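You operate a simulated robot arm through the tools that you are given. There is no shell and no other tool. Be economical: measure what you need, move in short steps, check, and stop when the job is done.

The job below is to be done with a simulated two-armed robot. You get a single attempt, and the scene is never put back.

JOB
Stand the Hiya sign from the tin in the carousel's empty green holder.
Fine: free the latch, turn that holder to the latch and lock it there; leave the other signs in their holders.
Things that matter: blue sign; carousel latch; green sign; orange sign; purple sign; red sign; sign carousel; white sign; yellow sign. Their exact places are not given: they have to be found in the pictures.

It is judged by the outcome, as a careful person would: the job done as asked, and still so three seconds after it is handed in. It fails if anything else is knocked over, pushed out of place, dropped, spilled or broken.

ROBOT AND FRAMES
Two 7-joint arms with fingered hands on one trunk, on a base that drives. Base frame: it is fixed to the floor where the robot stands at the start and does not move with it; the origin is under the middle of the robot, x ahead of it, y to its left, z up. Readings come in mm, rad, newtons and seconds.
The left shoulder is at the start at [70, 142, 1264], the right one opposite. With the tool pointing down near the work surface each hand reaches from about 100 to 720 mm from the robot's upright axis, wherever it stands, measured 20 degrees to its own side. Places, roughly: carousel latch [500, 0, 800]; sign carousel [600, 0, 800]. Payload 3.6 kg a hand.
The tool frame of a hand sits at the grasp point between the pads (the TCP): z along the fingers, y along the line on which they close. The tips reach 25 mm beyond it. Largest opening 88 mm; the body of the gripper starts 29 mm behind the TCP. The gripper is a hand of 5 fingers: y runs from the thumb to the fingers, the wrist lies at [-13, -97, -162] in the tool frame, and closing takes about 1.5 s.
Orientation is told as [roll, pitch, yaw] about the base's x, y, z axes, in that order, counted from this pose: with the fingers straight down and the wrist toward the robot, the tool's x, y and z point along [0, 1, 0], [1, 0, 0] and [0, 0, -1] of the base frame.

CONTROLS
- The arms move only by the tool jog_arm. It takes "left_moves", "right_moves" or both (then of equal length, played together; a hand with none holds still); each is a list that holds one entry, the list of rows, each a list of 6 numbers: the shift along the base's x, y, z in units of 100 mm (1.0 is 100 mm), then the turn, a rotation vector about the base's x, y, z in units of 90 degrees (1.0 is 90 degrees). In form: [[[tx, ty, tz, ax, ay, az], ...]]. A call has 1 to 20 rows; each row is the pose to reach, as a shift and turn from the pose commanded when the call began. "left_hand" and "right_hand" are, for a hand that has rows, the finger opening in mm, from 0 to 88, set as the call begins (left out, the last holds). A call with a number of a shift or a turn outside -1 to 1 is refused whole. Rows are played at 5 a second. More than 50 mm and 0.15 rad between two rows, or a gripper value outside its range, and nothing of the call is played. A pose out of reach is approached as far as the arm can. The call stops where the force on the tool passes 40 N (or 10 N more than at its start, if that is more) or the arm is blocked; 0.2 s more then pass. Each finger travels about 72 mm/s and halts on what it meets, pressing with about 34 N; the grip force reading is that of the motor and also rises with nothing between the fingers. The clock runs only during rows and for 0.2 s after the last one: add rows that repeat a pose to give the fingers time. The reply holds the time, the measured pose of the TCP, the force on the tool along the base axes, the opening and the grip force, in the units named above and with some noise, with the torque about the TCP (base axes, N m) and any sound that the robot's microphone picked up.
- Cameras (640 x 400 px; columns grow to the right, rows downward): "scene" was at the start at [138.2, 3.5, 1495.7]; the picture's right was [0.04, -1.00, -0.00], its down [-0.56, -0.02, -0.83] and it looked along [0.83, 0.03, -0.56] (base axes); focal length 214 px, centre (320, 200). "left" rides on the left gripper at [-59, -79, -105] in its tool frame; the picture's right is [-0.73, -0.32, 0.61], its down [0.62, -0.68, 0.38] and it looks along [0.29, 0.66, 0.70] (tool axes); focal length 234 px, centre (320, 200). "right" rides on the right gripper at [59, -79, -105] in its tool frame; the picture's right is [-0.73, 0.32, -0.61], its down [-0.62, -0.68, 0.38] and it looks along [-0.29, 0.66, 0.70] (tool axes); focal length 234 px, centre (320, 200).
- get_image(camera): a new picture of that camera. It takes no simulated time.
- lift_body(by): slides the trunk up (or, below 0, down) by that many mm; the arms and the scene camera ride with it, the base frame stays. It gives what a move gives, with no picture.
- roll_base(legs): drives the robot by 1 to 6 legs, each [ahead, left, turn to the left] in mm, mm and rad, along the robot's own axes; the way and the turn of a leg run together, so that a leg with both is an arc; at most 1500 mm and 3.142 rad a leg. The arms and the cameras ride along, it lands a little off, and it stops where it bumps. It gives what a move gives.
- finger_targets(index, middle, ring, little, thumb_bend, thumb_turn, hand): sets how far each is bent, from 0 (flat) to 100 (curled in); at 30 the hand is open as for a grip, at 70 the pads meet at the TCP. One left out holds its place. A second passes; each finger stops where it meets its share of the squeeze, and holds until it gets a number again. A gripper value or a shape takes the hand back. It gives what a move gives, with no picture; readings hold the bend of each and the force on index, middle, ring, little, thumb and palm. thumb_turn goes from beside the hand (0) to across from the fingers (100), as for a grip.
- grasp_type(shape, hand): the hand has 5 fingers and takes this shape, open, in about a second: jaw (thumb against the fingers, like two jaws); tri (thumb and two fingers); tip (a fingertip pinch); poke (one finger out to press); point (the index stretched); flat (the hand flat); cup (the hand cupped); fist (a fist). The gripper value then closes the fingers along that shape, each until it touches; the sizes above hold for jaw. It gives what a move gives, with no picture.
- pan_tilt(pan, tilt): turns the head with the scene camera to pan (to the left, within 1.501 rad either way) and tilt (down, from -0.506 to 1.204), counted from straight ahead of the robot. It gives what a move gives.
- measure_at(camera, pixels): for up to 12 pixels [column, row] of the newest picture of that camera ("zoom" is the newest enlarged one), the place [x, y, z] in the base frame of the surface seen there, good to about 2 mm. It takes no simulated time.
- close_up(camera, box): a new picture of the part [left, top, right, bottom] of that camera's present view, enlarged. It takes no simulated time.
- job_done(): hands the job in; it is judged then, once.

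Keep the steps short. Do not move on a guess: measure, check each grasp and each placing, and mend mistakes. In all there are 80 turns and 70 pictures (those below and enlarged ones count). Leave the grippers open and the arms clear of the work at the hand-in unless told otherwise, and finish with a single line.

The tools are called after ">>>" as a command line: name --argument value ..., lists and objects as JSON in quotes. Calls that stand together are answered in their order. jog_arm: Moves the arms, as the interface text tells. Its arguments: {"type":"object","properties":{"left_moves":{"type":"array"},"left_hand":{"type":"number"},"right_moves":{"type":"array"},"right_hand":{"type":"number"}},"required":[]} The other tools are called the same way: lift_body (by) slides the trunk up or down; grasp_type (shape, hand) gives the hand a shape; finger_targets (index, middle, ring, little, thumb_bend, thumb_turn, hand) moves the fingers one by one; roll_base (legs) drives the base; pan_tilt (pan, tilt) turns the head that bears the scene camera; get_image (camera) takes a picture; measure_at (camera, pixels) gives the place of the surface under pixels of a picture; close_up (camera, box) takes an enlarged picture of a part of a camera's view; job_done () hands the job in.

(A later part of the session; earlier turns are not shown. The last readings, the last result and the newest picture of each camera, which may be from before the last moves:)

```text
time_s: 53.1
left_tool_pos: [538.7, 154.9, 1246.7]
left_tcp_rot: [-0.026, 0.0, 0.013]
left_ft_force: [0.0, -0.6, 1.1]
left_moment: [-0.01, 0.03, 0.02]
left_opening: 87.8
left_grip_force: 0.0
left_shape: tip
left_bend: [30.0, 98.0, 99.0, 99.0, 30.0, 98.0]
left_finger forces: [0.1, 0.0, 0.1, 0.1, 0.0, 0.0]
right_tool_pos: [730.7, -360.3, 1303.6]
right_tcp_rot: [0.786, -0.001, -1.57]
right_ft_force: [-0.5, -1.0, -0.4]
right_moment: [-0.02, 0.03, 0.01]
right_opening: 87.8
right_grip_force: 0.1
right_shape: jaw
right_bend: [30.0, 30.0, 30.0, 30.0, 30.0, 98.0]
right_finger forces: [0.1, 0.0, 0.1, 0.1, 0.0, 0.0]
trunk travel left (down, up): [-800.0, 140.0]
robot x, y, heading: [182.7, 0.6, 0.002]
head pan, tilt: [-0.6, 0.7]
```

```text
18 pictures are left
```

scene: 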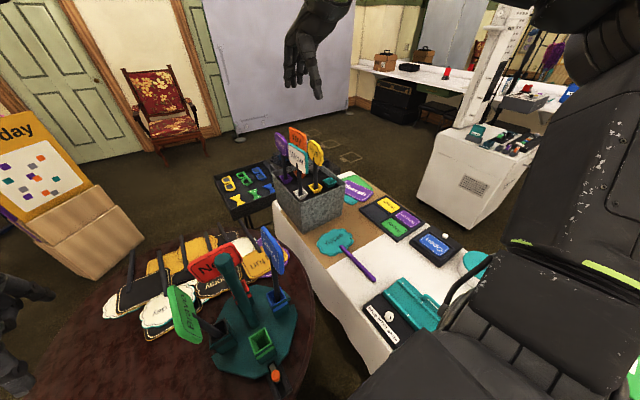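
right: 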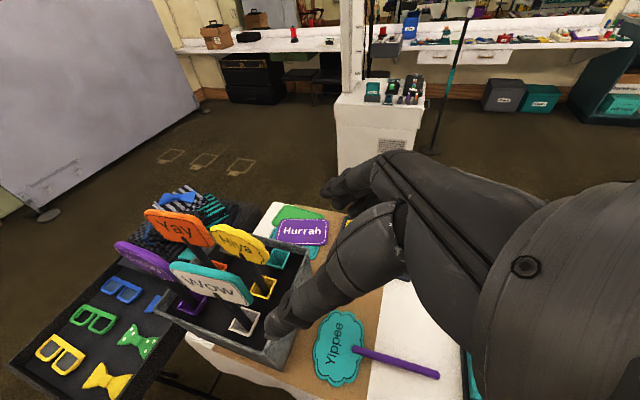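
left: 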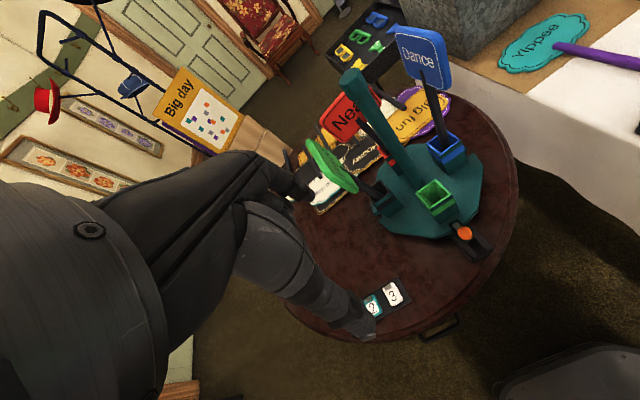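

Orientation is right. From this view I measure the top edges of Hiya and Wow.

>>> close_up --camera "right" --box '[150, 190, 310, 290]'

>>> measure_at --camera "zoom" --pixels '[[260, 145], [340, 155], [415, 195], [300, 165], [400, 240], [330, 210], [450, 240], [180, 300], [320, 300], [365, 380], [420, 260]]'

```text
4.00 times, centred on (230, 240) of right
```

zoom: 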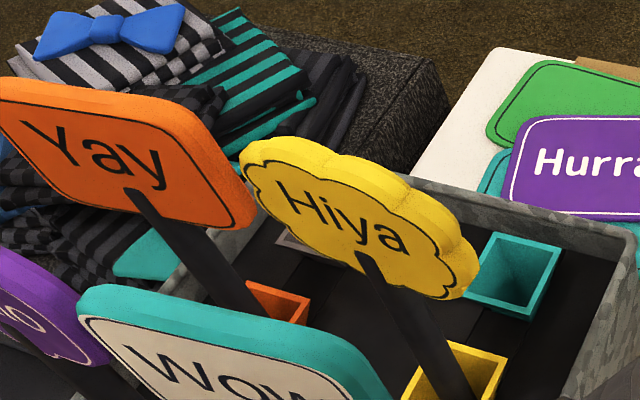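

```text
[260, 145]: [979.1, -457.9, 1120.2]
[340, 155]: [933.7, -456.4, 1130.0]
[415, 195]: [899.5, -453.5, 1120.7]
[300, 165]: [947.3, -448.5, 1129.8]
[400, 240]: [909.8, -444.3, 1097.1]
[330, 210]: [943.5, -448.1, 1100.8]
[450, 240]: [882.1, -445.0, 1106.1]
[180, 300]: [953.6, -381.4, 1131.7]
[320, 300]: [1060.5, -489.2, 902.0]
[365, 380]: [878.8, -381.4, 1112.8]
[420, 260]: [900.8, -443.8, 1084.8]
```

Head centre ≈(928,-452,1097), plate y -443…-460; Wow's back is at y≈-385. I move to the stand-off (831,-452,1204) with opening 60.

>>> jog_arm --right_moves '[[[0.25, -0.25, -0.25, 0, 0, 0], [0.5, -0.5, -0.5, 0, 0, 0], [0.75, -0.75, -0.75, 0, 0, 0], [1.0, -0.92, -1.0, 0, 0, 0], [1.0, -0.92, -1.0, 0, 0, 0]]]' --right_hand 60

>>> get_image --camera "right"

```text
time_s: 54.3
left_tool_pos: [538.4, 154.5, 1247.6]
left_tcp_rot: [-0.024, -0.003, 0.013]
left_ft_force: [-0.5, 0.6, 1.2]
left_moment: [-0.01, 0.0, 0.01]
left_opening: 87.8
left_grip_force: 0.1
left_shape: tip
left_bend: [30.0, 98.0, 99.0, 99.0, 30.0, 98.0]
left_finger forces: [0.0, 0.1, 0.1, 0.0, 0.0, 0.1]
right_tool_pos: [833.2, -451.7, 1206.1]
right_tcp_rot: [0.788, -0.003, -1.568]
right_ft_force: [-0.6, 0.1, -0.2]
right_moment: [0.01, -0.01, -0.02]
right_opening: 60.4
right_grip_force: 0.2
right_shape: jaw
right_bend: [28.0, 37.0, 34.0, 35.0, 59.0, 99.0]
right_finger forces: [0.0, 0.0, 0.1, 0.1, 0.2, 0.0]
trunk travel left (down, up): [-800.0, 140.0]
robot x, y, heading: [182.9, 0.1, 0.003]
head pan, tilt: [-0.6, 0.7]
```

```text
16 pictures are left
```

right: 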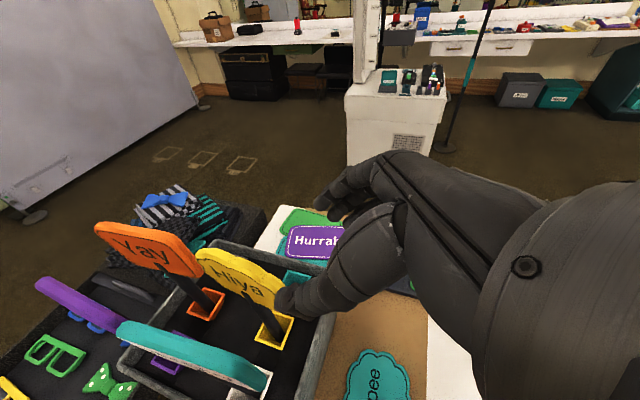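

I measure thumb tip (≈(285,300)) and finger tips (≈(330,205)) against the plate.

>>> measure_at --camera "right" --pixels '[[284, 298], [290, 305], [330, 275], [325, 205], [340, 212], [350, 190], [270, 278], [240, 255], [265, 298], [215, 345], [268, 385]]'

```text
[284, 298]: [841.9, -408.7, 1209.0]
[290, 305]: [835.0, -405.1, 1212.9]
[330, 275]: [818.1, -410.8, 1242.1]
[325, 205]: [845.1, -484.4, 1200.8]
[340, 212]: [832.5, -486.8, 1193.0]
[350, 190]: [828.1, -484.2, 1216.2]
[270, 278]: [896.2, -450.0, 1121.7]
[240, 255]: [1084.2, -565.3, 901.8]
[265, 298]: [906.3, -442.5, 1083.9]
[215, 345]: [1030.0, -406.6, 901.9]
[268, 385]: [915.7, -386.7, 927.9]
```

Thumb's inner side ≈-424, fingers' ≈-484, plate between at -443…-460: centred. I advance to the grasp.

>>> jog_arm --right_moves '[[[0.2, -0.01, -0.23, 0, 0, 0], [0.4, -0.01, -0.46, 0, 0, 0], [0.6, -0.01, -0.7, 0, 0, 0], [0.7, -0.01, -0.83, 0, 0, 0], [0.79, -0.01, -0.93, 0, 0, 0], [0.79, -0.01, -0.93, 0, 0, 0]]]'

>>> get_image --camera "right"

```text
time_s: 55.7
left_tool_pos: [539.2, 154.7, 1246.5]
left_tcp_rot: [-0.024, -0.002, 0.012]
left_ft_force: [0.5, -0.9, 0.4]
left_moment: [-0.01, 0.0, -0.04]
left_opening: 88.0
left_grip_force: 0.0
left_shape: tip
left_bend: [30.0, 98.0, 99.0, 99.0, 30.0, 98.0]
left_finger forces: [0.0, 0.0, 0.0, 0.0, 0.1, 0.0]
right_tool_pos: [897.8, -452.9, 1117.7]
right_tcp_rot: [0.786, -0.004, -1.568]
right_ft_force: [-0.8, -0.4, -0.1]
right_moment: [0.02, 0.0, 0.0]
right_opening: 60.3
right_grip_force: 0.1
right_shape: jaw
right_bend: [28.0, 37.0, 34.0, 35.0, 59.0, 99.0]
right_finger forces: [0.0, 0.0, 0.0, 0.0, 0.0, 0.0]
right hand out of reach, approached as far as the arm can: row 4, 5, 6
trunk travel left (down, up): [-800.0, 140.0]
robot x, y, heading: [182.3, -4.5, 0.005]
head pan, tilt: [-0.6, 0.7]
```

```text
15 pictures are left
```

right: 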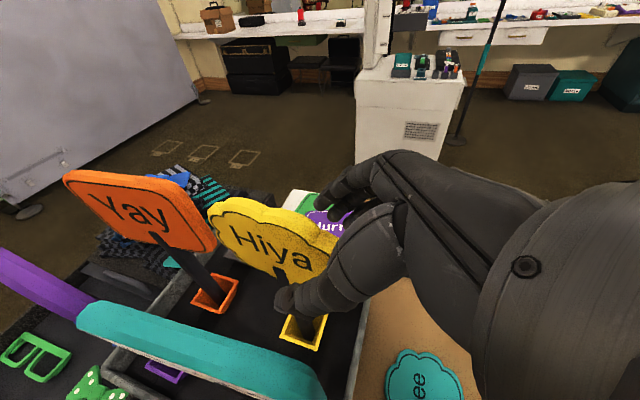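

The arm is at its limit at (898,-453,1118), 14 mm short. The base has room, so I roll 15 mm ahead.

>>> roll_base --legs '[[15, 0, 0]]'

>>> close_up --camera "right" --box '[190, 180, 390, 360]'

```text
time_s: 56.5
left_tool_pos: [550.2, 156.3, 1248.6]
left_tcp_rot: [-0.024, -0.004, 0.012]
left_ft_force: [-0.3, -0.9, 0.5]
left_moment: [0.01, -0.06, 0.04]
left_opening: 87.8
left_grip_force: 0.1
left_shape: tip
left_bend: [30.0, 98.0, 99.0, 99.0, 30.0, 98.0]
left_finger forces: [0.0, 0.0, 0.0, 0.0, 0.0, 0.0]
right_tool_pos: [907.5, -451.9, 1120.4]
right_tcp_rot: [0.79, -0.003, -1.568]
right_ft_force: [-0.1, 0.6, 1.5]
right_moment: [0.0, 0.0, 0.04]
right_opening: 60.2
right_grip_force: 0.0
right_shape: jaw
right_bend: [28.0, 37.0, 34.0, 35.0, 59.0, 99.0]
right_finger forces: [0.0, 0.0, 0.0, 0.1, 0.1, 0.1]
trunk travel left (down, up): [-800.0, 140.0]
robot x, y, heading: [193.3, -0.2, 0.002]
head pan, tilt: [-0.6, 0.7]
```

```text
2.22 times, centred on (290, 270) of right
```

zoom: 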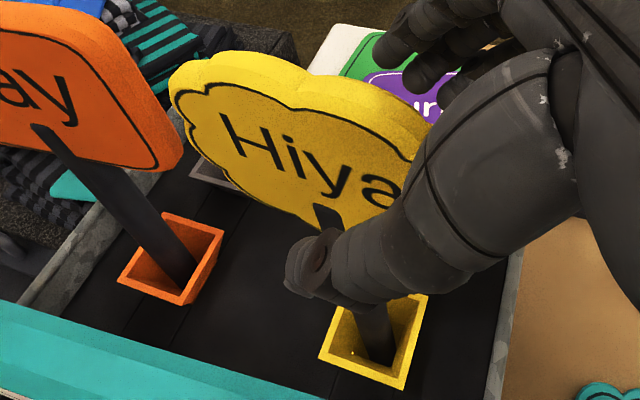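

Fingers straddle the near upper half of the plate. I close and wait.

>>> jog_arm --right_moves '[[[0, 0, 0, 0, 0, 0], [0, 0, 0, 0, 0, 0], [0, 0, 0, 0, 0, 0], [0, 0, 0, 0, 0, 0], [0, 0, 0, 0, 0, 0], [0, 0, 0, 0, 0, 0], [0, 0, 0, 0, 0, 0], [0, 0, 0, 0, 0, 0]]]' --right_hand 0

>>> close_up --camera "right" --box '[190, 180, 390, 360]'

```text
time_s: 58.3
left_tool_pos: [555.0, 155.3, 1248.1]
left_tcp_rot: [-0.023, 0.0, 0.012]
left_ft_force: [-0.3, -0.3, -0.4]
left_moment: [0.01, 0.0, -0.02]
left_opening: 87.8
left_grip_force: 0.1
left_shape: tip
left_bend: [30.0, 98.0, 99.0, 99.0, 30.0, 98.0]
left_finger forces: [0.0, 0.1, 0.0, 0.0, 0.0, 0.0]
right_tool_pos: [912.1, -452.1, 1116.8]
right_tcp_rot: [0.785, -0.003, -1.568]
right_ft_force: [0.9, -0.7, -0.6]
right_moment: [-0.14, 0.02, 0.01]
right_opening: 6.5
right_grip_force: 33.6
right_shape: jaw
right_bend: [72.0, 67.0, 69.0, 70.0, 73.0, 100.0]
right_finger forces: [17.6, 8.8, 3.7, 1.2, 30.8, 0.0]
trunk travel left (down, up): [-800.0, 140.0]
robot x, y, heading: [201.2, 2.2, 0.009]
head pan, tilt: [-0.6, 0.7]
```

```text
2.22 times, centred on (290, 270) of right
```

zoom: 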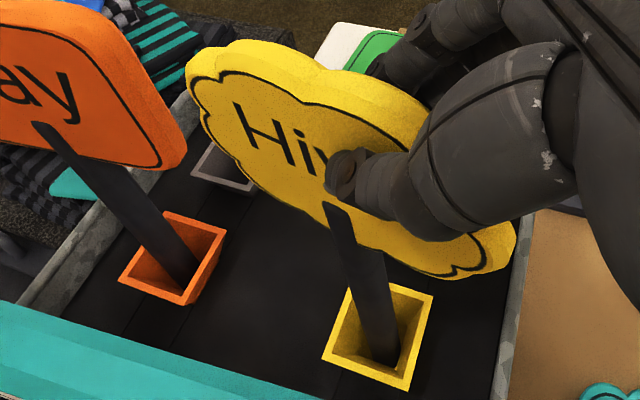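

The plate is firmly gripped between thumb and fingers. I lift it straight with the trunk (+110 mm) so arm reach does not matter.

>>> lift_body --by 110

>>> get_image --camera "right"

```text
time_s: 59.7
left_tool_pos: [553.3, 153.9, 1357.4]
left_tcp_rot: [-0.022, -0.001, 0.011]
left_ft_force: [-0.6, 0.4, 0.2]
left_moment: [0.01, -0.02, 0.01]
left_opening: 87.8
left_grip_force: 0.1
left_shape: tip
left_bend: [30.0, 98.0, 99.0, 99.0, 30.0, 98.0]
left_finger forces: [0.0, 0.0, 0.1, 0.0, 0.0, 0.0]
right_tool_pos: [911.2, -453.0, 1228.5]
right_tcp_rot: [0.786, -0.002, -1.568]
right_ft_force: [-0.5, 0.8, -0.2]
right_moment: [0.0, 0.01, 0.03]
right_opening: 6.9
right_grip_force: 33.8
right_shape: jaw
right_bend: [71.0, 71.0, 70.0, 70.0, 74.0, 100.0]
right_finger forces: [21.2, 7.1, 2.8, 0.0, 31.0, 0.0]
trunk travel left (down, up): [-910.0, 30.0]
robot x, y, heading: [196.7, -1.2, 0.007]
head pan, tilt: [-0.6, 0.7]
```

```text
12 pictures are left
```

right: 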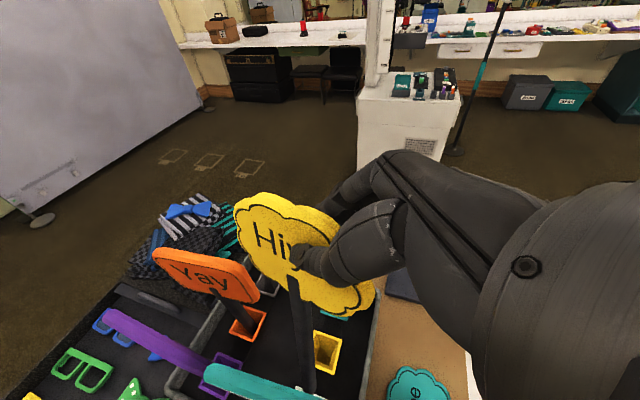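

The sign is out of its cup. I raise it 40 mm more with the arm, then back the base to its original spot.

>>> jog_arm --right_moves '[[[0, 0, 0.15, 0, 0, 0], [-0.05, 0, 0.3, 0, 0, 0], [-0.1, 0, 0.45, 0, 0, 0], [-0.1, 0, 0.45, 0, 0, 0]]]'

>>> roll_base --legs '[[-195, 0, 0]]'

>>> pan_tilt --pan -0.4 --tilt 0.65

>>> get_image --camera "scene"

```text
time_s: 60.7
left_tool_pos: [554.1, 154.6, 1356.4]
left_tcp_rot: [-0.025, 0.0, 0.012]
left_ft_force: [0.0, 1.2, -0.4]
left_moment: [0.0, -0.01, 0.01]
left_opening: 87.8
left_grip_force: 0.1
left_shape: tip
left_bend: [30.0, 98.0, 99.0, 99.0, 30.0, 98.0]
left_finger forces: [0.0, 0.1, 0.0, 0.0, 0.1, 0.0]
right_tool_pos: [900.9, -453.3, 1271.9]
right_tcp_rot: [0.786, -0.004, -1.568]
right_ft_force: [-0.1, -0.2, -0.5]
right_moment: [0.02, 0.02, 0.01]
right_opening: 6.6
right_grip_force: 34.3
right_shape: jaw
right_bend: [71.0, 71.0, 70.0, 70.0, 74.0, 100.0]
right_finger forces: [21.4, 6.8, 2.6, 0.0, 31.0, 0.0]
trunk travel left (down, up): [-910.0, 30.0]
robot x, y, heading: [197.0, 1.3, 0.004]
head pan, tilt: [-0.6, 0.7]
```

```text
time_s: 62.3
left_tool_pos: [362.8, 152.7, 1356.0]
left_tcp_rot: [-0.025, 0.003, 0.007]
left_ft_force: [0.1, 0.5, -0.4]
left_moment: [-0.02, 0.01, -0.02]
left_opening: 87.8
left_grip_force: 0.0
left_shape: tip
left_bend: [30.0, 98.0, 99.0, 99.0, 30.0, 98.0]
left_finger forces: [0.0, 0.0, 0.0, 0.0, 0.1, 0.0]
right_tool_pos: [706.1, -457.0, 1270.6]
right_tcp_rot: [0.781, -0.001, -1.573]
right_ft_force: [-0.4, -0.4, -1.0]
right_moment: [-0.01, -0.01, 0.03]
right_opening: 6.6
right_grip_force: 33.8
right_shape: jaw
right_bend: [71.0, 71.0, 70.0, 70.0, 74.0, 100.0]
right_finger forces: [21.5, 6.8, 2.7, 0.1, 30.9, 0.1]
trunk travel left (down, up): [-910.0, 30.0]
robot x, y, heading: [0.3, 2.3, 0.002]
head pan, tilt: [-0.6, 0.7]
```

```text
time_s: 63.0
left_tool_pos: [358.3, 151.7, 1355.5]
left_tcp_rot: [-0.024, -0.001, 0.007]
left_ft_force: [-0.4, -0.4, 0.1]
left_moment: [-0.01, 0.0, -0.01]
left_opening: 87.7
left_grip_force: 0.1
left_shape: tip
left_bend: [30.0, 98.0, 99.0, 99.0, 30.0, 98.0]
left_finger forces: [0.0, 0.1, 0.1, 0.0, 0.0, 0.0]
right_tool_pos: [703.9, -457.0, 1272.7]
right_tcp_rot: [0.787, -0.003, -1.575]
right_ft_force: [0.4, 0.7, -0.8]
right_moment: [-0.02, 0.04, 0.01]
right_opening: 6.5
right_grip_force: 33.9
right_shape: jaw
right_bend: [71.0, 71.0, 70.0, 70.0, 74.0, 100.0]
right_finger forces: [21.6, 6.7, 2.7, 0.0, 30.9, 0.1]
trunk travel left (down, up): [-910.0, 30.0]
robot x, y, heading: [7.3, 0.3, 0.001]
head pan, tilt: [-0.4, 0.649]
```

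```text
11 pictures are left
```

scene: 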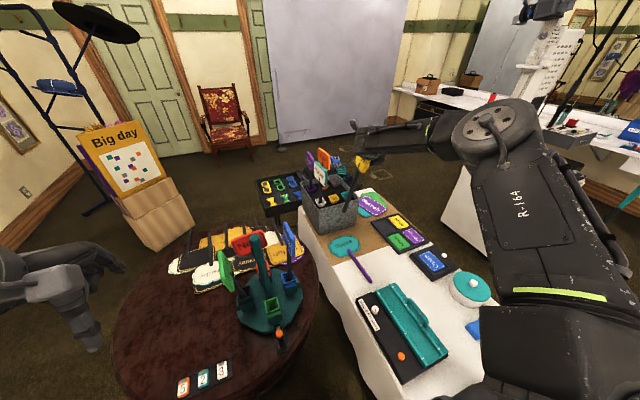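

The other tin signs stay put. I zoom on the held sign to measure stick line and bottom.

>>> close_up --camera "scene" --box '[330, 130, 410, 220]'

>>> measure_at --camera "zoom" --pixels '[[300, 110], [320, 250], [290, 330], [297, 300], [303, 270], [340, 170], [340, 130], [316, 230], [300, 288], [310, 250]]'

```text
4.44 times, centred on (370, 175) of scene
```

zoom: 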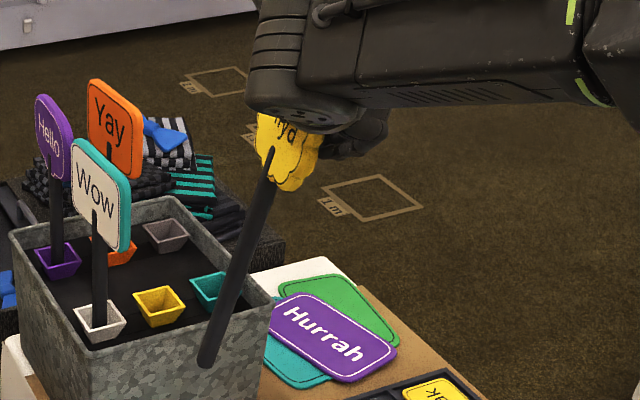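

```text
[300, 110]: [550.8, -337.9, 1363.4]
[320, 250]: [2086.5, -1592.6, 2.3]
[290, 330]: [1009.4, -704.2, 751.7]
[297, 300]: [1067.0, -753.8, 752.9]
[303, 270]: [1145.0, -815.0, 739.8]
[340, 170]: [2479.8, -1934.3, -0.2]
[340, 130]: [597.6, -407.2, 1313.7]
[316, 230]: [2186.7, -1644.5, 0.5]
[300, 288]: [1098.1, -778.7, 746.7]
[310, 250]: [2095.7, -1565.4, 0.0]
```

>>> measure_at --camera "zoom" --pixels '[[207, 358], [212, 345], [222, 315], [232, 285], [244, 250], [256, 210], [266, 175], [285, 155], [300, 170], [275, 140], [205, 365], [290, 185]]'

```text
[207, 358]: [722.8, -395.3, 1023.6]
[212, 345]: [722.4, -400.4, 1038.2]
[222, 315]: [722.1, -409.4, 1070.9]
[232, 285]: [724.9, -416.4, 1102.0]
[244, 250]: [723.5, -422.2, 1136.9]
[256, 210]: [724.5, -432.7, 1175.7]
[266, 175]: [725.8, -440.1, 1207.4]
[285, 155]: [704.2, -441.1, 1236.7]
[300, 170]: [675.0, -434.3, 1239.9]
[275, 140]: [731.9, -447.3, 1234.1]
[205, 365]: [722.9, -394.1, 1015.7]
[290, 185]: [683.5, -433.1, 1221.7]
```

The stick leans 13.6° (bottom toward +y), so I correct that while yawing +90° (sign then faces the robot). I turn in 12 rows while moving toward the robot and left.

>>> jog_arm --right_moves '[[[-0.08, 0.03, 0, -0.0099, -0.0099, 0.083], [-0.16, 0.06, 0, -0.0198, -0.0198, 0.166], [-0.25, 0.1, 0, -0.0297, -0.0297, 0.249], [-0.33, 0.15, 0, -0.0395, -0.0395, 0.332], [-0.41, 0.2, 0, -0.0494, -0.0494, 0.415], [-0.5, 0.25, 0, -0.0593, -0.0593, 0.498], [-0.58, 0.3, 0, -0.0692, -0.0692, 0.581], [-0.66, 0.35, 0, -0.0791, -0.0791, 0.664], [-0.75, 0.4, 0, -0.089, -0.089, 0.747], [-0.83, 0.45, 0, -0.0988, -0.0988, 0.83], [-0.92, 0.5, 0, -0.1087, -0.1087, 0.912], [-1.0, 0.55, 0, -0.1186, -0.1186, 0.995], [-1.0, 0.55, 0, -0.1186, -0.1186, 0.995]]]'

>>> jog_arm --right_moves '[[[-0.15, 0.25, 0, 0, 0, 0], [-0.3, 0.5, 0, 0, 0, 0], [-0.45, 0.75, 0, 0, 0, 0], [-0.61, 1.0, 0, 0, 0, 0], [-0.61, 1.0, 0, 0, 0, 0]]]'

>>> get_image --camera "scene"

```text
time_s: 65.8
left_tool_pos: [358.7, 152.9, 1357.2]
left_tcp_rot: [-0.024, 0.0, 0.008]
left_ft_force: [-0.5, 0.1, -0.3]
left_moment: [-0.03, 0.0, 0.0]
left_opening: 88.0
left_grip_force: 0.0
left_shape: tip
left_bend: [30.0, 98.0, 99.0, 99.0, 30.0, 98.0]
left_finger forces: [0.1, 0.0, 0.0, 0.0, 0.0, 0.0]
right_tool_pos: [602.4, -401.0, 1272.4]
right_tcp_rot: [0.786, -0.238, -0.002]
right_ft_force: [-0.8, 0.9, -0.6]
right_moment: [-0.01, -0.02, -0.03]
right_opening: 6.0
right_grip_force: 34.2
right_shape: jaw
right_bend: [71.0, 71.0, 70.0, 70.0, 77.0, 95.0]
right_finger forces: [25.8, 4.2, 0.0, 0.0, 29.7, 0.0]
trunk travel left (down, up): [-910.0, 30.0]
robot x, y, heading: [-0.2, 1.2, 0.001]
head pan, tilt: [-0.4, 0.649]
```

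```text
time_s: 67.0
left_tool_pos: [358.8, 153.4, 1356.3]
left_tcp_rot: [-0.024, 0.0, 0.006]
left_ft_force: [0.2, -0.2, -0.3]
left_moment: [0.0, -0.03, 0.02]
left_opening: 87.7
left_grip_force: 0.1
left_shape: tip
left_bend: [30.0, 98.0, 99.0, 99.0, 30.0, 98.0]
left_finger forces: [0.0, 0.0, 0.0, 0.1, 0.0, 0.0]
right_tool_pos: [541.0, -300.2, 1272.7]
right_tcp_rot: [0.788, -0.241, -0.005]
right_ft_force: [0.0, 0.2, 0.3]
right_moment: [0.0, 0.01, -0.03]
right_opening: 5.6
right_grip_force: 33.7
right_shape: jaw
right_bend: [71.0, 72.0, 70.0, 70.0, 77.0, 94.0]
right_finger forces: [26.4, 3.4, 0.0, 0.0, 29.3, 0.0]
trunk travel left (down, up): [-910.0, 30.0]
robot x, y, heading: [4.2, 1.0, -0.002]
head pan, tilt: [-0.4, 0.649]
```

```text
9 pictures are left
```

scene: 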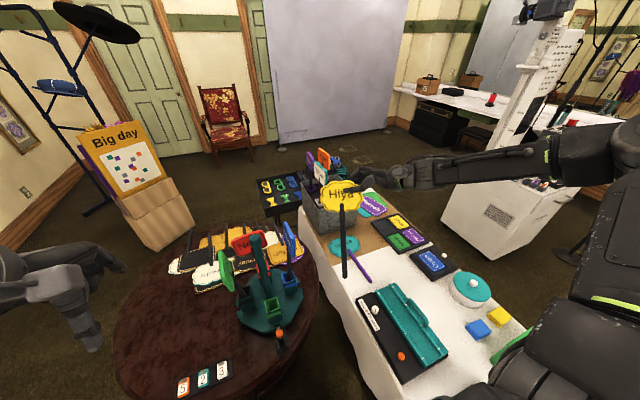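

Sign faces me, upright. I measure the stick line.

>>> measure_at --camera "scene" --pixels '[[342, 208], [342, 220], [343, 235], [343, 250], [343, 262], [344, 272], [344, 276], [330, 195], [352, 195], [340, 187], [341, 203]]'

```text
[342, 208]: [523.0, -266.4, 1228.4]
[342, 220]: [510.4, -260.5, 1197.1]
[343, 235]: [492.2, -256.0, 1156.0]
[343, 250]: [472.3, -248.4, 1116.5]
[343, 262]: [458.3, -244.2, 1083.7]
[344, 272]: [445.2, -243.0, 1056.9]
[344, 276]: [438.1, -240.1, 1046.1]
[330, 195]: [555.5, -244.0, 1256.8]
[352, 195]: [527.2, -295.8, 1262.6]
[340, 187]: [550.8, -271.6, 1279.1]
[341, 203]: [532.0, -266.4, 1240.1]
```

The sign has turned within the grip (stick now leans toward me). I look at the grip with the hand camera.

>>> get_image --camera "right"

>>> measure_at --camera "scene" --pixels '[[324, 195], [326, 188], [335, 183], [350, 183], [356, 188], [358, 196], [352, 204], [335, 207], [326, 203], [341, 195]]'

```text
8 pictures are left
```

right: 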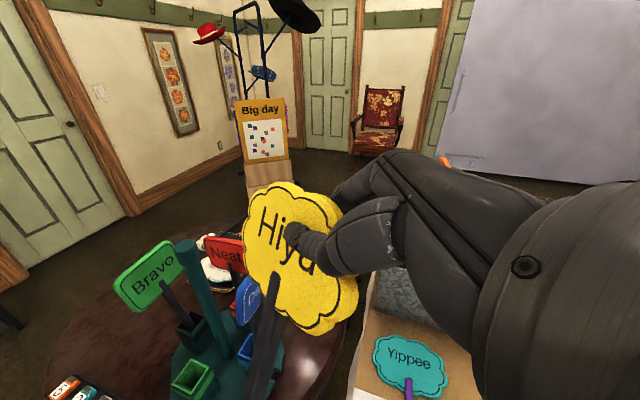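

```text
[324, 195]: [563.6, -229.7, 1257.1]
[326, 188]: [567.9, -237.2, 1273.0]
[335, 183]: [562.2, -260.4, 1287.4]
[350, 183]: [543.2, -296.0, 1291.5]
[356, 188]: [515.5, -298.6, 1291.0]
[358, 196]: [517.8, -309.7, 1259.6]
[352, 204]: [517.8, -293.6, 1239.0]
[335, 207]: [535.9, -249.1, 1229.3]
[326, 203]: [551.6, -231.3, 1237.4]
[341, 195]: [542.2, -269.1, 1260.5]
```

The thumb and index pinch the head's centre, and the sign pivoted there. Stick direction is ≈(-.42,.13,-.90), so I rotate the hand slowly to make it vertical (26° tilt plus 15° yaw), staying in place.

>>> jog_arm --right_moves '[[[0, 0, 0, -0.0061, -0.0358, 0.0205], [0, 0, 0, -0.0123, -0.0715, 0.041], [0, 0, 0, -0.0184, -0.1073, 0.0615], [0, 0, 0, -0.0245, -0.143, 0.082], [0, 0, 0, -0.0306, -0.1788, 0.1025], [0, 0, 0, -0.0368, -0.2145, 0.123], [0, 0, 0, -0.0429, -0.2503, 0.1435], [0, 0, 0, -0.049, -0.286, 0.164], [0, 0, 0, -0.049, -0.286, 0.164]]]'

>>> get_image --camera "scene"

```text
time_s: 69.0
left_tool_pos: [358.6, 152.6, 1356.5]
left_tcp_rot: [-0.025, -0.001, 0.008]
left_ft_force: [0.3, -0.5, -0.2]
left_moment: [0.01, 0.0, -0.01]
left_opening: 87.9
left_grip_force: 0.1
left_shape: tip
left_bend: [30.0, 98.0, 99.0, 99.0, 30.0, 98.0]
left_finger forces: [0.0, 0.0, 0.0, 0.0, 0.1, 0.0]
right_tool_pos: [542.5, -302.3, 1272.9]
right_tcp_rot: [0.622, -0.669, 0.334]
right_ft_force: [0.0, -0.2, -0.5]
right_moment: [0.0, 0.02, 0.04]
right_opening: 5.4
right_grip_force: 33.8
right_shape: jaw
right_bend: [71.0, 72.0, 70.0, 70.0, 77.0, 93.0]
right_finger forces: [26.7, 2.6, 0.0, 0.0, 29.3, 0.0]
trunk travel left (down, up): [-910.0, 30.0]
robot x, y, heading: [2.9, -0.9, 0.0]
head pan, tilt: [-0.4, 0.649]
```

```text
7 pictures are left
```

scene: 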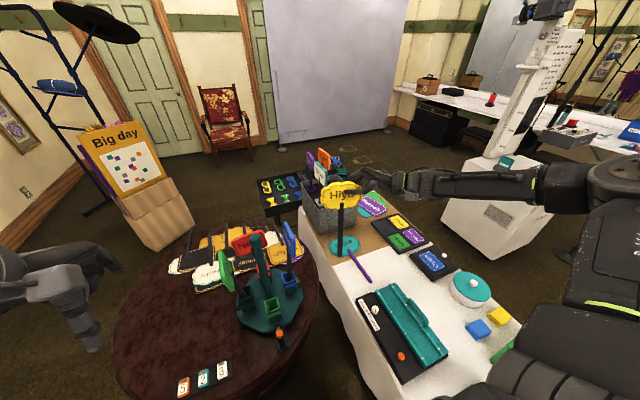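

>>> measure_at --camera "scene" --pixels '[[341, 207], [340, 215], [340, 225], [340, 235], [340, 245], [340, 252], [340, 255], [326, 195], [355, 193], [341, 195], [330, 186], [350, 184]]'

```text
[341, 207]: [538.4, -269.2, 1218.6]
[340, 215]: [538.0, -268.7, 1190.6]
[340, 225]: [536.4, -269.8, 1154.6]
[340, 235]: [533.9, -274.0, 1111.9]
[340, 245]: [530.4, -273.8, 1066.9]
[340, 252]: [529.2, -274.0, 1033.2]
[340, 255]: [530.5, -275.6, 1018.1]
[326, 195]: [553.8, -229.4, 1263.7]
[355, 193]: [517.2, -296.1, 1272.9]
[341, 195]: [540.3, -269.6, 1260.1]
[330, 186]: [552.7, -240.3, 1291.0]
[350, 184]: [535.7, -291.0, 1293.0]
```

Stick is within 3° of vertical. I add the small correction and carry the sign left at x slightly less, clear of Dance, stopping just before the holder.

>>> jog_arm --right_moves '[[[-0.05, 0.15, 0, 0.019, -0.025, 0], [-0.12, 0.35, 0, 0.019, -0.025, 0], [-0.12, 0.6, 0, 0.019, -0.025, 0], [-0.12, 0.85, 0, 0.019, -0.025, 0], [-0.12, 1.0, 0, 0.019, -0.025, 0]]]'

>>> jog_arm --right_moves '[[[0, 0.25, 0, 0, 0, 0], [0, 0.5, 0, 0, 0, 0], [0, 0.75, 0, 0, 0, 0], [0, 1.0, 0, 0, 0, 0]]]'

>>> jog_arm --right_moves '[[[0.05, 0.2, -0.2, 0, 0, 0], [0.15, 0.43, -0.4, 0, 0, 0], [0.155, 0.43, -0.7, 0, 0, 0], [0.155, 0.43, -1.0, 0, 0, 0], [0.155, 0.43, -1.0, 0, 0, 0]]]'

>>> pan_tilt --pan -0.05 --tilt 0.7

>>> close_up --camera "scene" --box '[260, 150, 400, 290]'

```text
time_s: 70.2
left_tool_pos: [358.7, 152.4, 1357.0]
left_tcp_rot: [-0.025, 0.0, 0.006]
left_ft_force: [-1.0, 0.6, 0.1]
left_moment: [-0.03, -0.01, 0.03]
left_opening: 87.9
left_grip_force: 0.0
left_shape: tip
left_bend: [30.0, 98.0, 99.0, 99.0, 30.0, 98.0]
left_finger forces: [0.2, 0.0, 0.1, 0.0, 0.0, 0.0]
right_tool_pos: [528.5, -200.2, 1271.0]
right_tcp_rot: [0.642, -0.718, 0.318]
right_ft_force: [0.4, -0.9, -1.1]
right_moment: [-0.04, 0.0, 0.05]
right_opening: 5.5
right_grip_force: 33.5
right_shape: jaw
right_bend: [71.0, 72.0, 70.0, 70.0, 77.0, 92.0]
right_finger forces: [27.7, 1.8, 0.1, 0.0, 29.5, 0.0]
trunk travel left (down, up): [-910.0, 30.0]
robot x, y, heading: [1.4, 0.7, 0.002]
head pan, tilt: [-0.4, 0.649]
```

```text
time_s: 71.2
left_tool_pos: [357.7, 155.1, 1357.4]
left_tcp_rot: [-0.026, 0.001, 0.008]
left_ft_force: [-0.4, -0.5, 0.2]
left_moment: [0.01, 0.03, -0.03]
left_opening: 87.9
left_grip_force: 0.1
left_shape: tip
left_bend: [30.0, 98.0, 99.0, 99.0, 30.0, 98.0]
left_finger forces: [0.0, 0.1, 0.0, 0.0, 0.0, 0.0]
right_tool_pos: [530.1, -99.2, 1271.4]
right_tcp_rot: [0.64, -0.716, 0.321]
right_ft_force: [0.4, -0.1, 0.3]
right_moment: [-0.01, -0.01, -0.01]
right_opening: 5.5
right_grip_force: 33.7
right_shape: jaw
right_bend: [71.0, 72.0, 70.0, 70.0, 77.0, 92.0]
right_finger forces: [28.7, 1.3, 0.1, 0.0, 29.8, 0.0]
trunk travel left (down, up): [-910.0, 30.0]
robot x, y, heading: [2.1, -1.7, 0.004]
head pan, tilt: [-0.4, 0.649]
```

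```text
time_s: 72.4
left_tool_pos: [358.6, 152.6, 1357.9]
left_tcp_rot: [-0.025, -0.001, 0.007]
left_ft_force: [0.1, -0.7, 0.5]
left_moment: [0.01, 0.01, -0.01]
left_opening: 87.8
left_grip_force: 0.1
left_shape: tip
left_bend: [30.0, 98.0, 99.0, 99.0, 30.0, 98.0]
left_finger forces: [0.0, 0.0, 0.0, 0.1, 0.0, 0.0]
right_tool_pos: [536.6, -72.7, 1193.7]
right_tcp_rot: [0.641, -0.716, 0.321]
right_ft_force: [0.1, 0.0, -0.9]
right_moment: [-0.02, -0.03, 0.0]
right_opening: 5.3
right_grip_force: 33.8
right_shape: jaw
right_bend: [72.0, 72.0, 70.0, 70.0, 78.0, 91.0]
right_finger forces: [29.2, 1.0, 0.1, 0.0, 30.1, 0.0]
right hand out of reach, approached as far as the arm can: row 3, 4, 5
trunk travel left (down, up): [-910.0, 30.0]
robot x, y, heading: [1.9, 1.1, -0.001]
head pan, tilt: [-0.4, 0.649]
```

```text
time_s: 73.3
left_tool_pos: [357.9, 153.6, 1357.2]
left_tcp_rot: [-0.026, 0.0, 0.008]
left_ft_force: [-0.8, 0.1, -0.1]
left_moment: [-0.02, -0.01, 0.01]
left_opening: 87.9
left_grip_force: 0.1
left_shape: tip
left_bend: [30.0, 98.0, 99.0, 99.0, 30.0, 98.0]
left_finger forces: [0.1, 0.1, 0.0, 0.1, 0.1, 0.1]
right_tool_pos: [535.4, -71.5, 1193.0]
right_tcp_rot: [0.643, -0.715, 0.321]
right_ft_force: [0.0, -0.6, -0.1]
right_moment: [-0.01, -0.02, 0.0]
right_opening: 5.2
right_grip_force: 34.0
right_shape: jaw
right_bend: [72.0, 72.0, 70.0, 70.0, 78.0, 91.0]
right_finger forces: [29.2, 0.9, 0.0, 0.0, 30.1, 0.0]
trunk travel left (down, up): [-910.0, 30.0]
robot x, y, heading: [2.8, 0.8, -0.002]
head pan, tilt: [-0.051, 0.7]
```

```text
2.86 times, centred on (330, 220) of scene
```

zoom: 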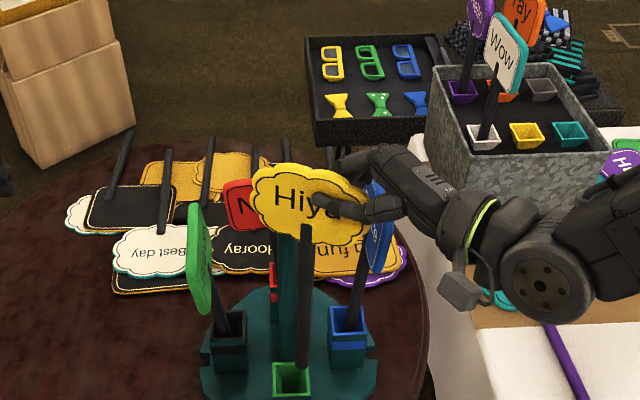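

The arm folds to a limit, but trunk and base can do the rest. I measure stick bottom, cup, Dance, and my hand's far side.

>>> measure_at --camera "zoom" --pixels '[[306, 235], [304, 290], [302, 340], [302, 362], [275, 366], [310, 366], [376, 195], [385, 260], [372, 270], [350, 165], [390, 165], [420, 180]]'

```text
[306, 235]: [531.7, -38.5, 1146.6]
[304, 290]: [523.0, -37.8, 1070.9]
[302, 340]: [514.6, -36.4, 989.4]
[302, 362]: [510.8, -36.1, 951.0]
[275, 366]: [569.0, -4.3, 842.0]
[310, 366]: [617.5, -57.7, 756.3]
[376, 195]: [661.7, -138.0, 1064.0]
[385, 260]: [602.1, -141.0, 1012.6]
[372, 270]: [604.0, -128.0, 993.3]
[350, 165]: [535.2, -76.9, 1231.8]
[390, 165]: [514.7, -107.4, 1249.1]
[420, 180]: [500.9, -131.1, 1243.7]
```

The stick leans 6° and its bottom is near (516,-36,938); the holder's centre is (550,-25.5). Dance (x≥600) is clear of my hand. I roll the base 32 mm ahead and 10 mm left and check.

>>> roll_base --legs '[[32, 10, 0]]'

>>> close_up --camera "scene" --box '[280, 220, 360, 300]'

```text
time_s: 74.1
left_tool_pos: [382.3, 159.8, 1359.6]
left_tcp_rot: [-0.023, -0.007, 0.007]
left_ft_force: [-0.7, -0.7, -1.1]
left_moment: [0.01, -0.07, 0.02]
left_opening: 87.8
left_grip_force: 0.1
left_shape: tip
left_bend: [30.0, 98.0, 99.0, 99.0, 30.0, 98.0]
left_finger forces: [0.0, 0.0, 0.0, 0.0, 0.0, 0.0]
right_tool_pos: [559.9, -63.3, 1198.2]
right_tcp_rot: [0.642, -0.726, 0.32]
right_ft_force: [-1.2, 0.7, -0.9]
right_moment: [-0.03, -0.01, 0.01]
right_opening: 5.5
right_grip_force: 34.8
right_shape: jaw
right_bend: [72.0, 72.0, 70.0, 70.0, 78.0, 91.0]
right_finger forces: [29.1, 1.0, 0.0, 0.0, 30.1, 0.1]
trunk travel left (down, up): [-910.0, 30.0]
robot x, y, heading: [31.8, 9.3, 0.002]
head pan, tilt: [-0.051, 0.7]
```

```text
5.00 times, centred on (320, 260) of scene
```

zoom: 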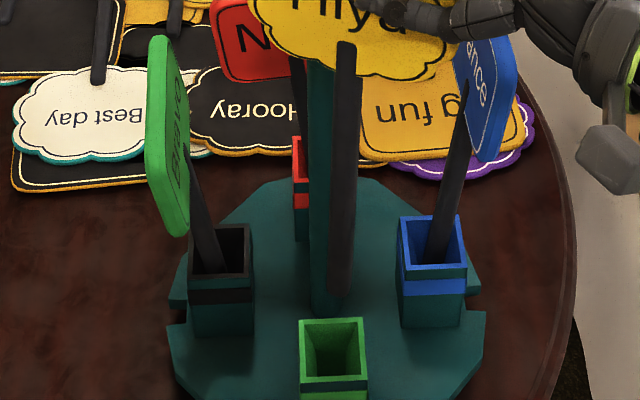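

>>> measure_at --camera "zoom" --pixels '[[346, 60], [345, 120], [342, 200], [340, 250], [339, 285], [339, 292], [302, 321], [361, 319], [365, 378], [304, 382], [333, 378], [362, 350]]'

```text
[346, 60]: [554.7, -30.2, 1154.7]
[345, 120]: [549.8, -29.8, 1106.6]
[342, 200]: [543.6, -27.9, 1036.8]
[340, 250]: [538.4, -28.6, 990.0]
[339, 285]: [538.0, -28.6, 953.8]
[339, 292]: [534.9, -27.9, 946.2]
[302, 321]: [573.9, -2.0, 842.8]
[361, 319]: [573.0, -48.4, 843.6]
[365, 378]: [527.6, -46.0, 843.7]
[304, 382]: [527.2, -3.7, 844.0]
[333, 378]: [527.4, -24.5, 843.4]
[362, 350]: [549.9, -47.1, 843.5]
```

Bottom axis ≈(541.5,-28.5), holder centre (550.5,-25). I roll 9 ahead and 3 left, then lower the trunk 120 mm (stick enters ~20 mm).

>>> roll_base --legs '[[9, 3, 0]]'

>>> lift_body --by -75

>>> close_up --camera "scene" --box '[280, 220, 360, 300]'

```text
time_s: 74.8
left_tool_pos: [394.5, 163.2, 1358.7]
left_tcp_rot: [-0.021, -0.004, 0.006]
left_ft_force: [-0.4, 0.3, -0.2]
left_moment: [0.05, -0.04, -0.01]
left_opening: 87.6
left_grip_force: 0.0
left_shape: tip
left_bend: [30.0, 98.0, 99.0, 99.0, 30.0, 98.0]
left_finger forces: [0.0, 0.0, 0.1, 0.0, 0.0, 0.0]
right_tool_pos: [572.3, -61.5, 1195.4]
right_tcp_rot: [0.641, -0.72, 0.318]
right_ft_force: [-0.8, -0.4, -1.2]
right_moment: [-0.02, 0.0, 0.0]
right_opening: 5.3
right_grip_force: 33.9
right_shape: jaw
right_bend: [72.0, 72.0, 70.0, 70.0, 78.0, 91.0]
right_finger forces: [29.1, 0.9, 0.0, 0.2, 30.1, 0.1]
trunk travel left (down, up): [-910.0, 30.0]
robot x, y, heading: [37.9, 14.7, -0.002]
head pan, tilt: [-0.051, 0.7]
```

```text
time_s: 76.0
left_tool_pos: [397.5, 164.7, 1282.4]
left_tcp_rot: [-0.026, -0.003, 0.005]
left_ft_force: [0.3, 0.3, 0.0]
left_moment: [-0.02, 0.06, 0.01]
left_opening: 87.6
left_grip_force: 0.0
left_shape: tip
left_bend: [30.0, 98.0, 99.0, 99.0, 30.0, 98.0]
left_finger forces: [0.0, 0.0, 0.0, 0.1, 0.0, 0.0]
right_tool_pos: [574.7, -58.9, 1119.3]
right_tcp_rot: [0.643, -0.717, 0.319]
right_ft_force: [-0.4, -0.6, 0.2]
right_moment: [-0.01, 0.0, 0.0]
right_opening: 5.2
right_grip_force: 34.1
right_shape: jaw
right_bend: [72.0, 72.0, 70.0, 70.0, 78.0, 91.0]
right_finger forces: [29.3, 1.1, 0.1, 0.0, 30.1, 0.0]
trunk travel left (down, up): [-835.0, 105.0]
robot x, y, heading: [42.3, 14.9, -0.006]
head pan, tilt: [-0.051, 0.7]
```

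```text
5.00 times, centred on (320, 260) of scene
```

zoom: 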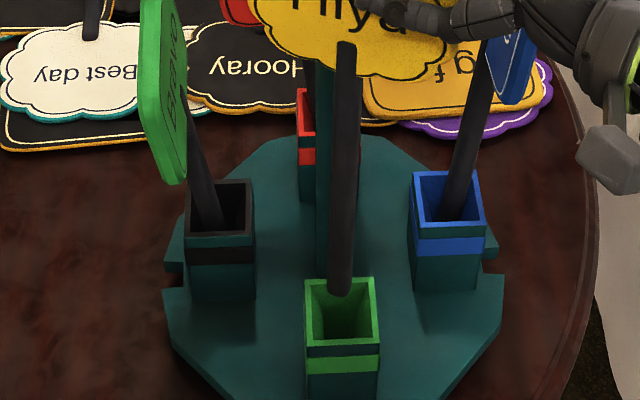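

>>> measure_at --camera "zoom" --pixels '[[345, 60], [343, 160], [341, 240], [340, 280], [340, 292], [308, 283], [370, 280], [376, 342], [308, 348], [420, 20], [495, 60], [530, 60]]'

```text
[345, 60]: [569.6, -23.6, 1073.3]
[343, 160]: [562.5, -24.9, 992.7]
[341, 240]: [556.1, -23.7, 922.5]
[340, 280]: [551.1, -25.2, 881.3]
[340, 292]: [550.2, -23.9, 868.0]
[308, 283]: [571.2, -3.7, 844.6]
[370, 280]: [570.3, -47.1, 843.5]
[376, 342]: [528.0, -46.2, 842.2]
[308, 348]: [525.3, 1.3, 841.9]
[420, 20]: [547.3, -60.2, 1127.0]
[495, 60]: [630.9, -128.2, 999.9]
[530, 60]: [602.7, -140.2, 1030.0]
```

Bottom axis is now ≈(557,-25): about 8 mm too far. I roll back 9 mm, then lower 45 mm.

>>> roll_base --legs '[[-10, 0, 0]]'

>>> lift_body --by -12

>>> close_up --camera "scene" --box '[280, 220, 360, 300]'

>>> measure_at --camera "zoom" --pixels '[[343, 160], [341, 240], [340, 270], [340, 280], [340, 292], [308, 283], [370, 280], [376, 342], [308, 348]]'

```text
time_s: 76.7
left_tool_pos: [391.7, 165.0, 1281.6]
left_tcp_rot: [-0.024, 0.002, 0.008]
left_ft_force: [0.1, 0.1, 0.3]
left_moment: [0.0, 0.03, 0.01]
left_opening: 87.9
left_grip_force: 0.0
left_shape: tip
left_bend: [30.0, 98.0, 99.0, 99.0, 30.0, 98.0]
left_finger forces: [0.1, 0.0, 0.0, 0.1, 0.0, 0.0]
right_tool_pos: [568.8, -58.8, 1117.7]
right_tcp_rot: [0.642, -0.714, 0.32]
right_ft_force: [0.6, 0.2, 0.1]
right_moment: [-0.02, 0.01, 0.01]
right_opening: 5.5
right_grip_force: 33.9
right_shape: jaw
right_bend: [72.0, 72.0, 70.0, 70.0, 78.0, 91.0]
right_finger forces: [29.2, 1.0, 0.0, 0.0, 30.0, 0.0]
trunk travel left (down, up): [-835.0, 105.0]
robot x, y, heading: [31.1, 10.1, -0.001]
head pan, tilt: [-0.051, 0.7]
```

```text
time_s: 77.3
left_tool_pos: [392.1, 164.2, 1270.1]
left_tcp_rot: [-0.024, 0.0, 0.007]
left_ft_force: [0.2, 0.2, 0.2]
left_moment: [-0.02, -0.01, -0.01]
left_opening: 87.8
left_grip_force: 0.0
left_shape: tip
left_bend: [30.0, 98.0, 99.0, 99.0, 30.0, 98.0]
left_finger forces: [0.1, 0.0, 0.1, 0.1, 0.1, 0.1]
right_tool_pos: [567.1, -59.1, 1106.0]
right_tcp_rot: [0.642, -0.715, 0.319]
right_ft_force: [-0.3, 0.0, -0.1]
right_moment: [-0.02, -0.01, -0.03]
right_opening: 5.5
right_grip_force: 34.0
right_shape: jaw
right_bend: [72.0, 72.0, 70.0, 70.0, 78.0, 91.0]
right_finger forces: [29.2, 1.0, 0.0, 0.0, 30.1, 0.0]
trunk travel left (down, up): [-823.0, 117.0]
robot x, y, heading: [35.6, 11.3, -0.001]
head pan, tilt: [-0.051, 0.7]
```

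```text
5.00 times, centred on (320, 260) of scene
```

zoom: 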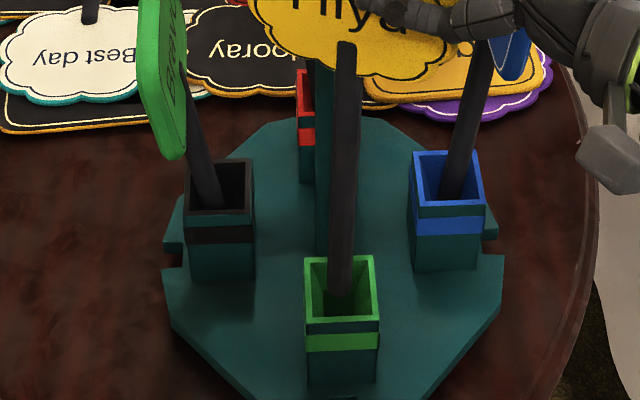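

```text
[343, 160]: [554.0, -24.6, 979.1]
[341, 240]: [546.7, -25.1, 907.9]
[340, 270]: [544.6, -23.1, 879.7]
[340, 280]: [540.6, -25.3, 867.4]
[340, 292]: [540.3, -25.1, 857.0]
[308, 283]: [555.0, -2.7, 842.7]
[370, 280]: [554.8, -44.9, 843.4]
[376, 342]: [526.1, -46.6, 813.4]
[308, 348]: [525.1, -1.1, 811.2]
```

Bottom axis ≈(547,-25), centred over the holder. I lower 45 mm, reading the forces.

>>> lift_body --by -45

>>> lift_body --by -12

```text
time_s: 78.2
left_tool_pos: [386.4, 164.5, 1226.9]
left_tcp_rot: [-0.024, -0.003, 0.007]
left_ft_force: [0.0, -0.6, -0.2]
left_moment: [0.0, 0.0, 0.0]
left_opening: 87.9
left_grip_force: 0.1
left_shape: tip
left_bend: [30.0, 98.0, 99.0, 99.0, 30.0, 98.0]
left_finger forces: [0.0, 0.0, 0.0, 0.0, 0.1, 0.1]
right_tool_pos: [564.2, -59.5, 1066.1]
right_tcp_rot: [0.644, -0.724, 0.318]
right_ft_force: [3.6, -4.5, 30.3]
right_moment: [0.19, -0.24, -0.02]
right_opening: 4.8
right_grip_force: 34.5
right_shape: jaw
right_bend: [72.0, 73.0, 70.0, 70.0, 84.0, 89.0]
right_finger forces: [36.4, 2.6, 0.1, 0.1, 35.6, 0.0]
trunk travel left (down, up): [-778.0, 162.0]
robot x, y, heading: [33.2, 9.2, 0.003]
head pan, tilt: [-0.051, 0.7]
```

```text
time_s: 78.7
left_tool_pos: [388.7, 164.0, 1213.8]
left_tcp_rot: [-0.024, -0.001, 0.008]
left_ft_force: [0.3, 0.4, 1.2]
left_moment: [0.0, 0.07, -0.05]
left_opening: 87.8
left_grip_force: 0.0
left_shape: tip
left_bend: [30.0, 98.0, 99.0, 99.0, 30.0, 98.0]
left_finger forces: [0.0, 0.1, 0.0, 0.1, 0.0, 0.1]
right_tool_pos: [568.2, -58.3, 1056.3]
right_tcp_rot: [0.647, -0.734, 0.312]
right_ft_force: [3.4, -3.7, 25.5]
right_moment: [0.21, -0.03, 0.06]
right_opening: 4.1
right_grip_force: 34.7
right_shape: jaw
right_bend: [72.0, 73.0, 70.0, 70.0, 87.0, 87.0]
right_finger forces: [45.0, 1.1, 0.0, 0.1, 44.2, 0.0]
trunk travel left (down, up): [-766.0, 174.0]
robot x, y, heading: [34.5, 14.0, 0.002]
head pan, tilt: [-0.051, 0.7]
stopped: the force on the tool passed its limit (the readings are from after the stop); the commanded pose is now the measured one
```

Upward force of 30 N: the stick touches something, floor or wall. I raise 8 mm to unload and look.

>>> lift_body --by 8

>>> close_up --camera "scene" --box '[270, 190, 370, 270]'

```text
time_s: 79.3
left_tool_pos: [390.1, 164.2, 1221.8]
left_tcp_rot: [-0.024, 0.001, 0.006]
left_ft_force: [0.1, 0.2, 0.1]
left_moment: [0.0, -0.01, 0.01]
left_opening: 87.9
left_grip_force: 0.1
left_shape: tip
left_bend: [30.0, 98.0, 99.0, 99.0, 30.0, 98.0]
left_finger forces: [0.0, 0.1, 0.0, 0.1, 0.1, 0.0]
right_tool_pos: [567.5, -58.0, 1058.7]
right_tcp_rot: [0.642, -0.72, 0.318]
right_ft_force: [1.5, 0.2, -0.5]
right_moment: [0.0, -0.41, -0.06]
right_opening: 3.9
right_grip_force: 34.0
right_shape: jaw
right_bend: [71.0, 73.0, 70.0, 70.0, 87.0, 87.0]
right_finger forces: [40.9, 1.3, 0.0, 0.0, 40.6, 0.0]
trunk travel left (down, up): [-774.0, 166.0]
robot x, y, heading: [30.8, 12.2, -0.001]
head pan, tilt: [-0.051, 0.7]
```

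```text
5.00 times, centred on (320, 230) of scene
```

zoom: 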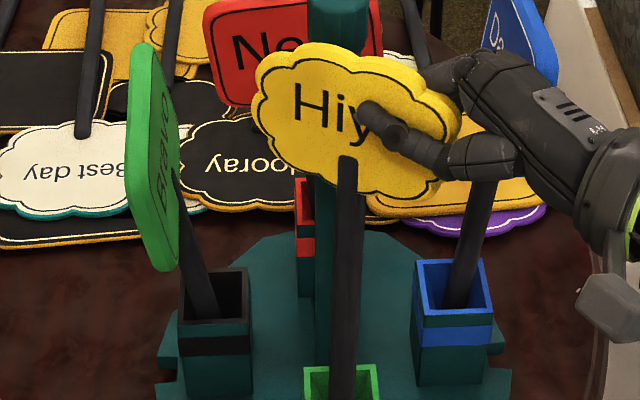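

>>> measure_at --camera "zoom" --pixels '[[330, 60], [370, 185], [346, 200], [345, 300], [343, 360], [343, 385], [265, 100], [415, 180], [330, 48], [250, 100], [310, 375], [375, 375]]'

```text
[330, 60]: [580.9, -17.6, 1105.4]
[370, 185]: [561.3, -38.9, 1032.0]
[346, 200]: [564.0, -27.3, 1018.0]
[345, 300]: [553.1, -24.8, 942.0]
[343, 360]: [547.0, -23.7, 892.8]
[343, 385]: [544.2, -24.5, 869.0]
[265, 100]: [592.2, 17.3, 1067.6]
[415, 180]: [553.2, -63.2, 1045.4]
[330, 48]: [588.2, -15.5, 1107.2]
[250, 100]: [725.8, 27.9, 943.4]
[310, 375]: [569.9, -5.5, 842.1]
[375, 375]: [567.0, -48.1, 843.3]
```

>>> measure_at --camera "zoom" --pixels '[[452, 302], [437, 302], [435, 290], [470, 300], [205, 314], [190, 312], [225, 312], [320, 385], [320, 396], [362, 385], [362, 396], [300, 225]]'

```text
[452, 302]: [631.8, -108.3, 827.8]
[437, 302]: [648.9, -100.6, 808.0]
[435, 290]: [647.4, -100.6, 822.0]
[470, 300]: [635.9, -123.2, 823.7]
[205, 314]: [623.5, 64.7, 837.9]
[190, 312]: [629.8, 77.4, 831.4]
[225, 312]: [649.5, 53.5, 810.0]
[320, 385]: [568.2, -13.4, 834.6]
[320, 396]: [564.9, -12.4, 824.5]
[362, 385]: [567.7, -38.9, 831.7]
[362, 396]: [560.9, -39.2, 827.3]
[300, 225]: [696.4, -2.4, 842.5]
```

The holder's inside is a funnel (walls narrow quickly), and the stick, leaning 7.6°, rests on its front slope at z≈826. I straighten the sign about 5° while moving its foot ~5 mm toward the far side.

>>> jog_arm --right_moves '[[[-0.03, 0, 0.02, 0, -0.015, 0], [-0.08, 0, 0.02, 0, -0.03, 0], [-0.12, 0, 0.02, 0, -0.045, 0], [-0.17, 0, 0.02, 0, -0.06, 0], [-0.17, 0, 0.02, 0, -0.06, 0]]]'

```text
time_s: 80.5
left_tool_pos: [389.0, 165.0, 1221.5]
left_tcp_rot: [-0.023, -0.001, 0.007]
left_ft_force: [-0.5, -0.7, -0.6]
left_moment: [0.01, -0.02, -0.01]
left_opening: 87.9
left_grip_force: 0.1
left_shape: tip
left_bend: [30.0, 98.0, 99.0, 99.0, 30.0, 98.0]
left_finger forces: [0.1, 0.1, 0.0, 0.0, 0.0, 0.0]
right_tool_pos: [549.6, -59.0, 1063.8]
right_tcp_rot: [0.601, -0.811, 0.347]
right_ft_force: [-0.3, 0.1, -0.5]
right_moment: [0.04, -0.16, -0.01]
right_opening: 3.9
right_grip_force: 34.5
right_shape: jaw
right_bend: [72.0, 73.0, 70.0, 70.0, 87.0, 87.0]
right_finger forces: [42.4, 0.5, 0.0, 0.0, 42.1, 0.0]
trunk travel left (down, up): [-774.0, 166.0]
robot x, y, heading: [33.2, 15.3, -0.002]
head pan, tilt: [-0.051, 0.7]
```

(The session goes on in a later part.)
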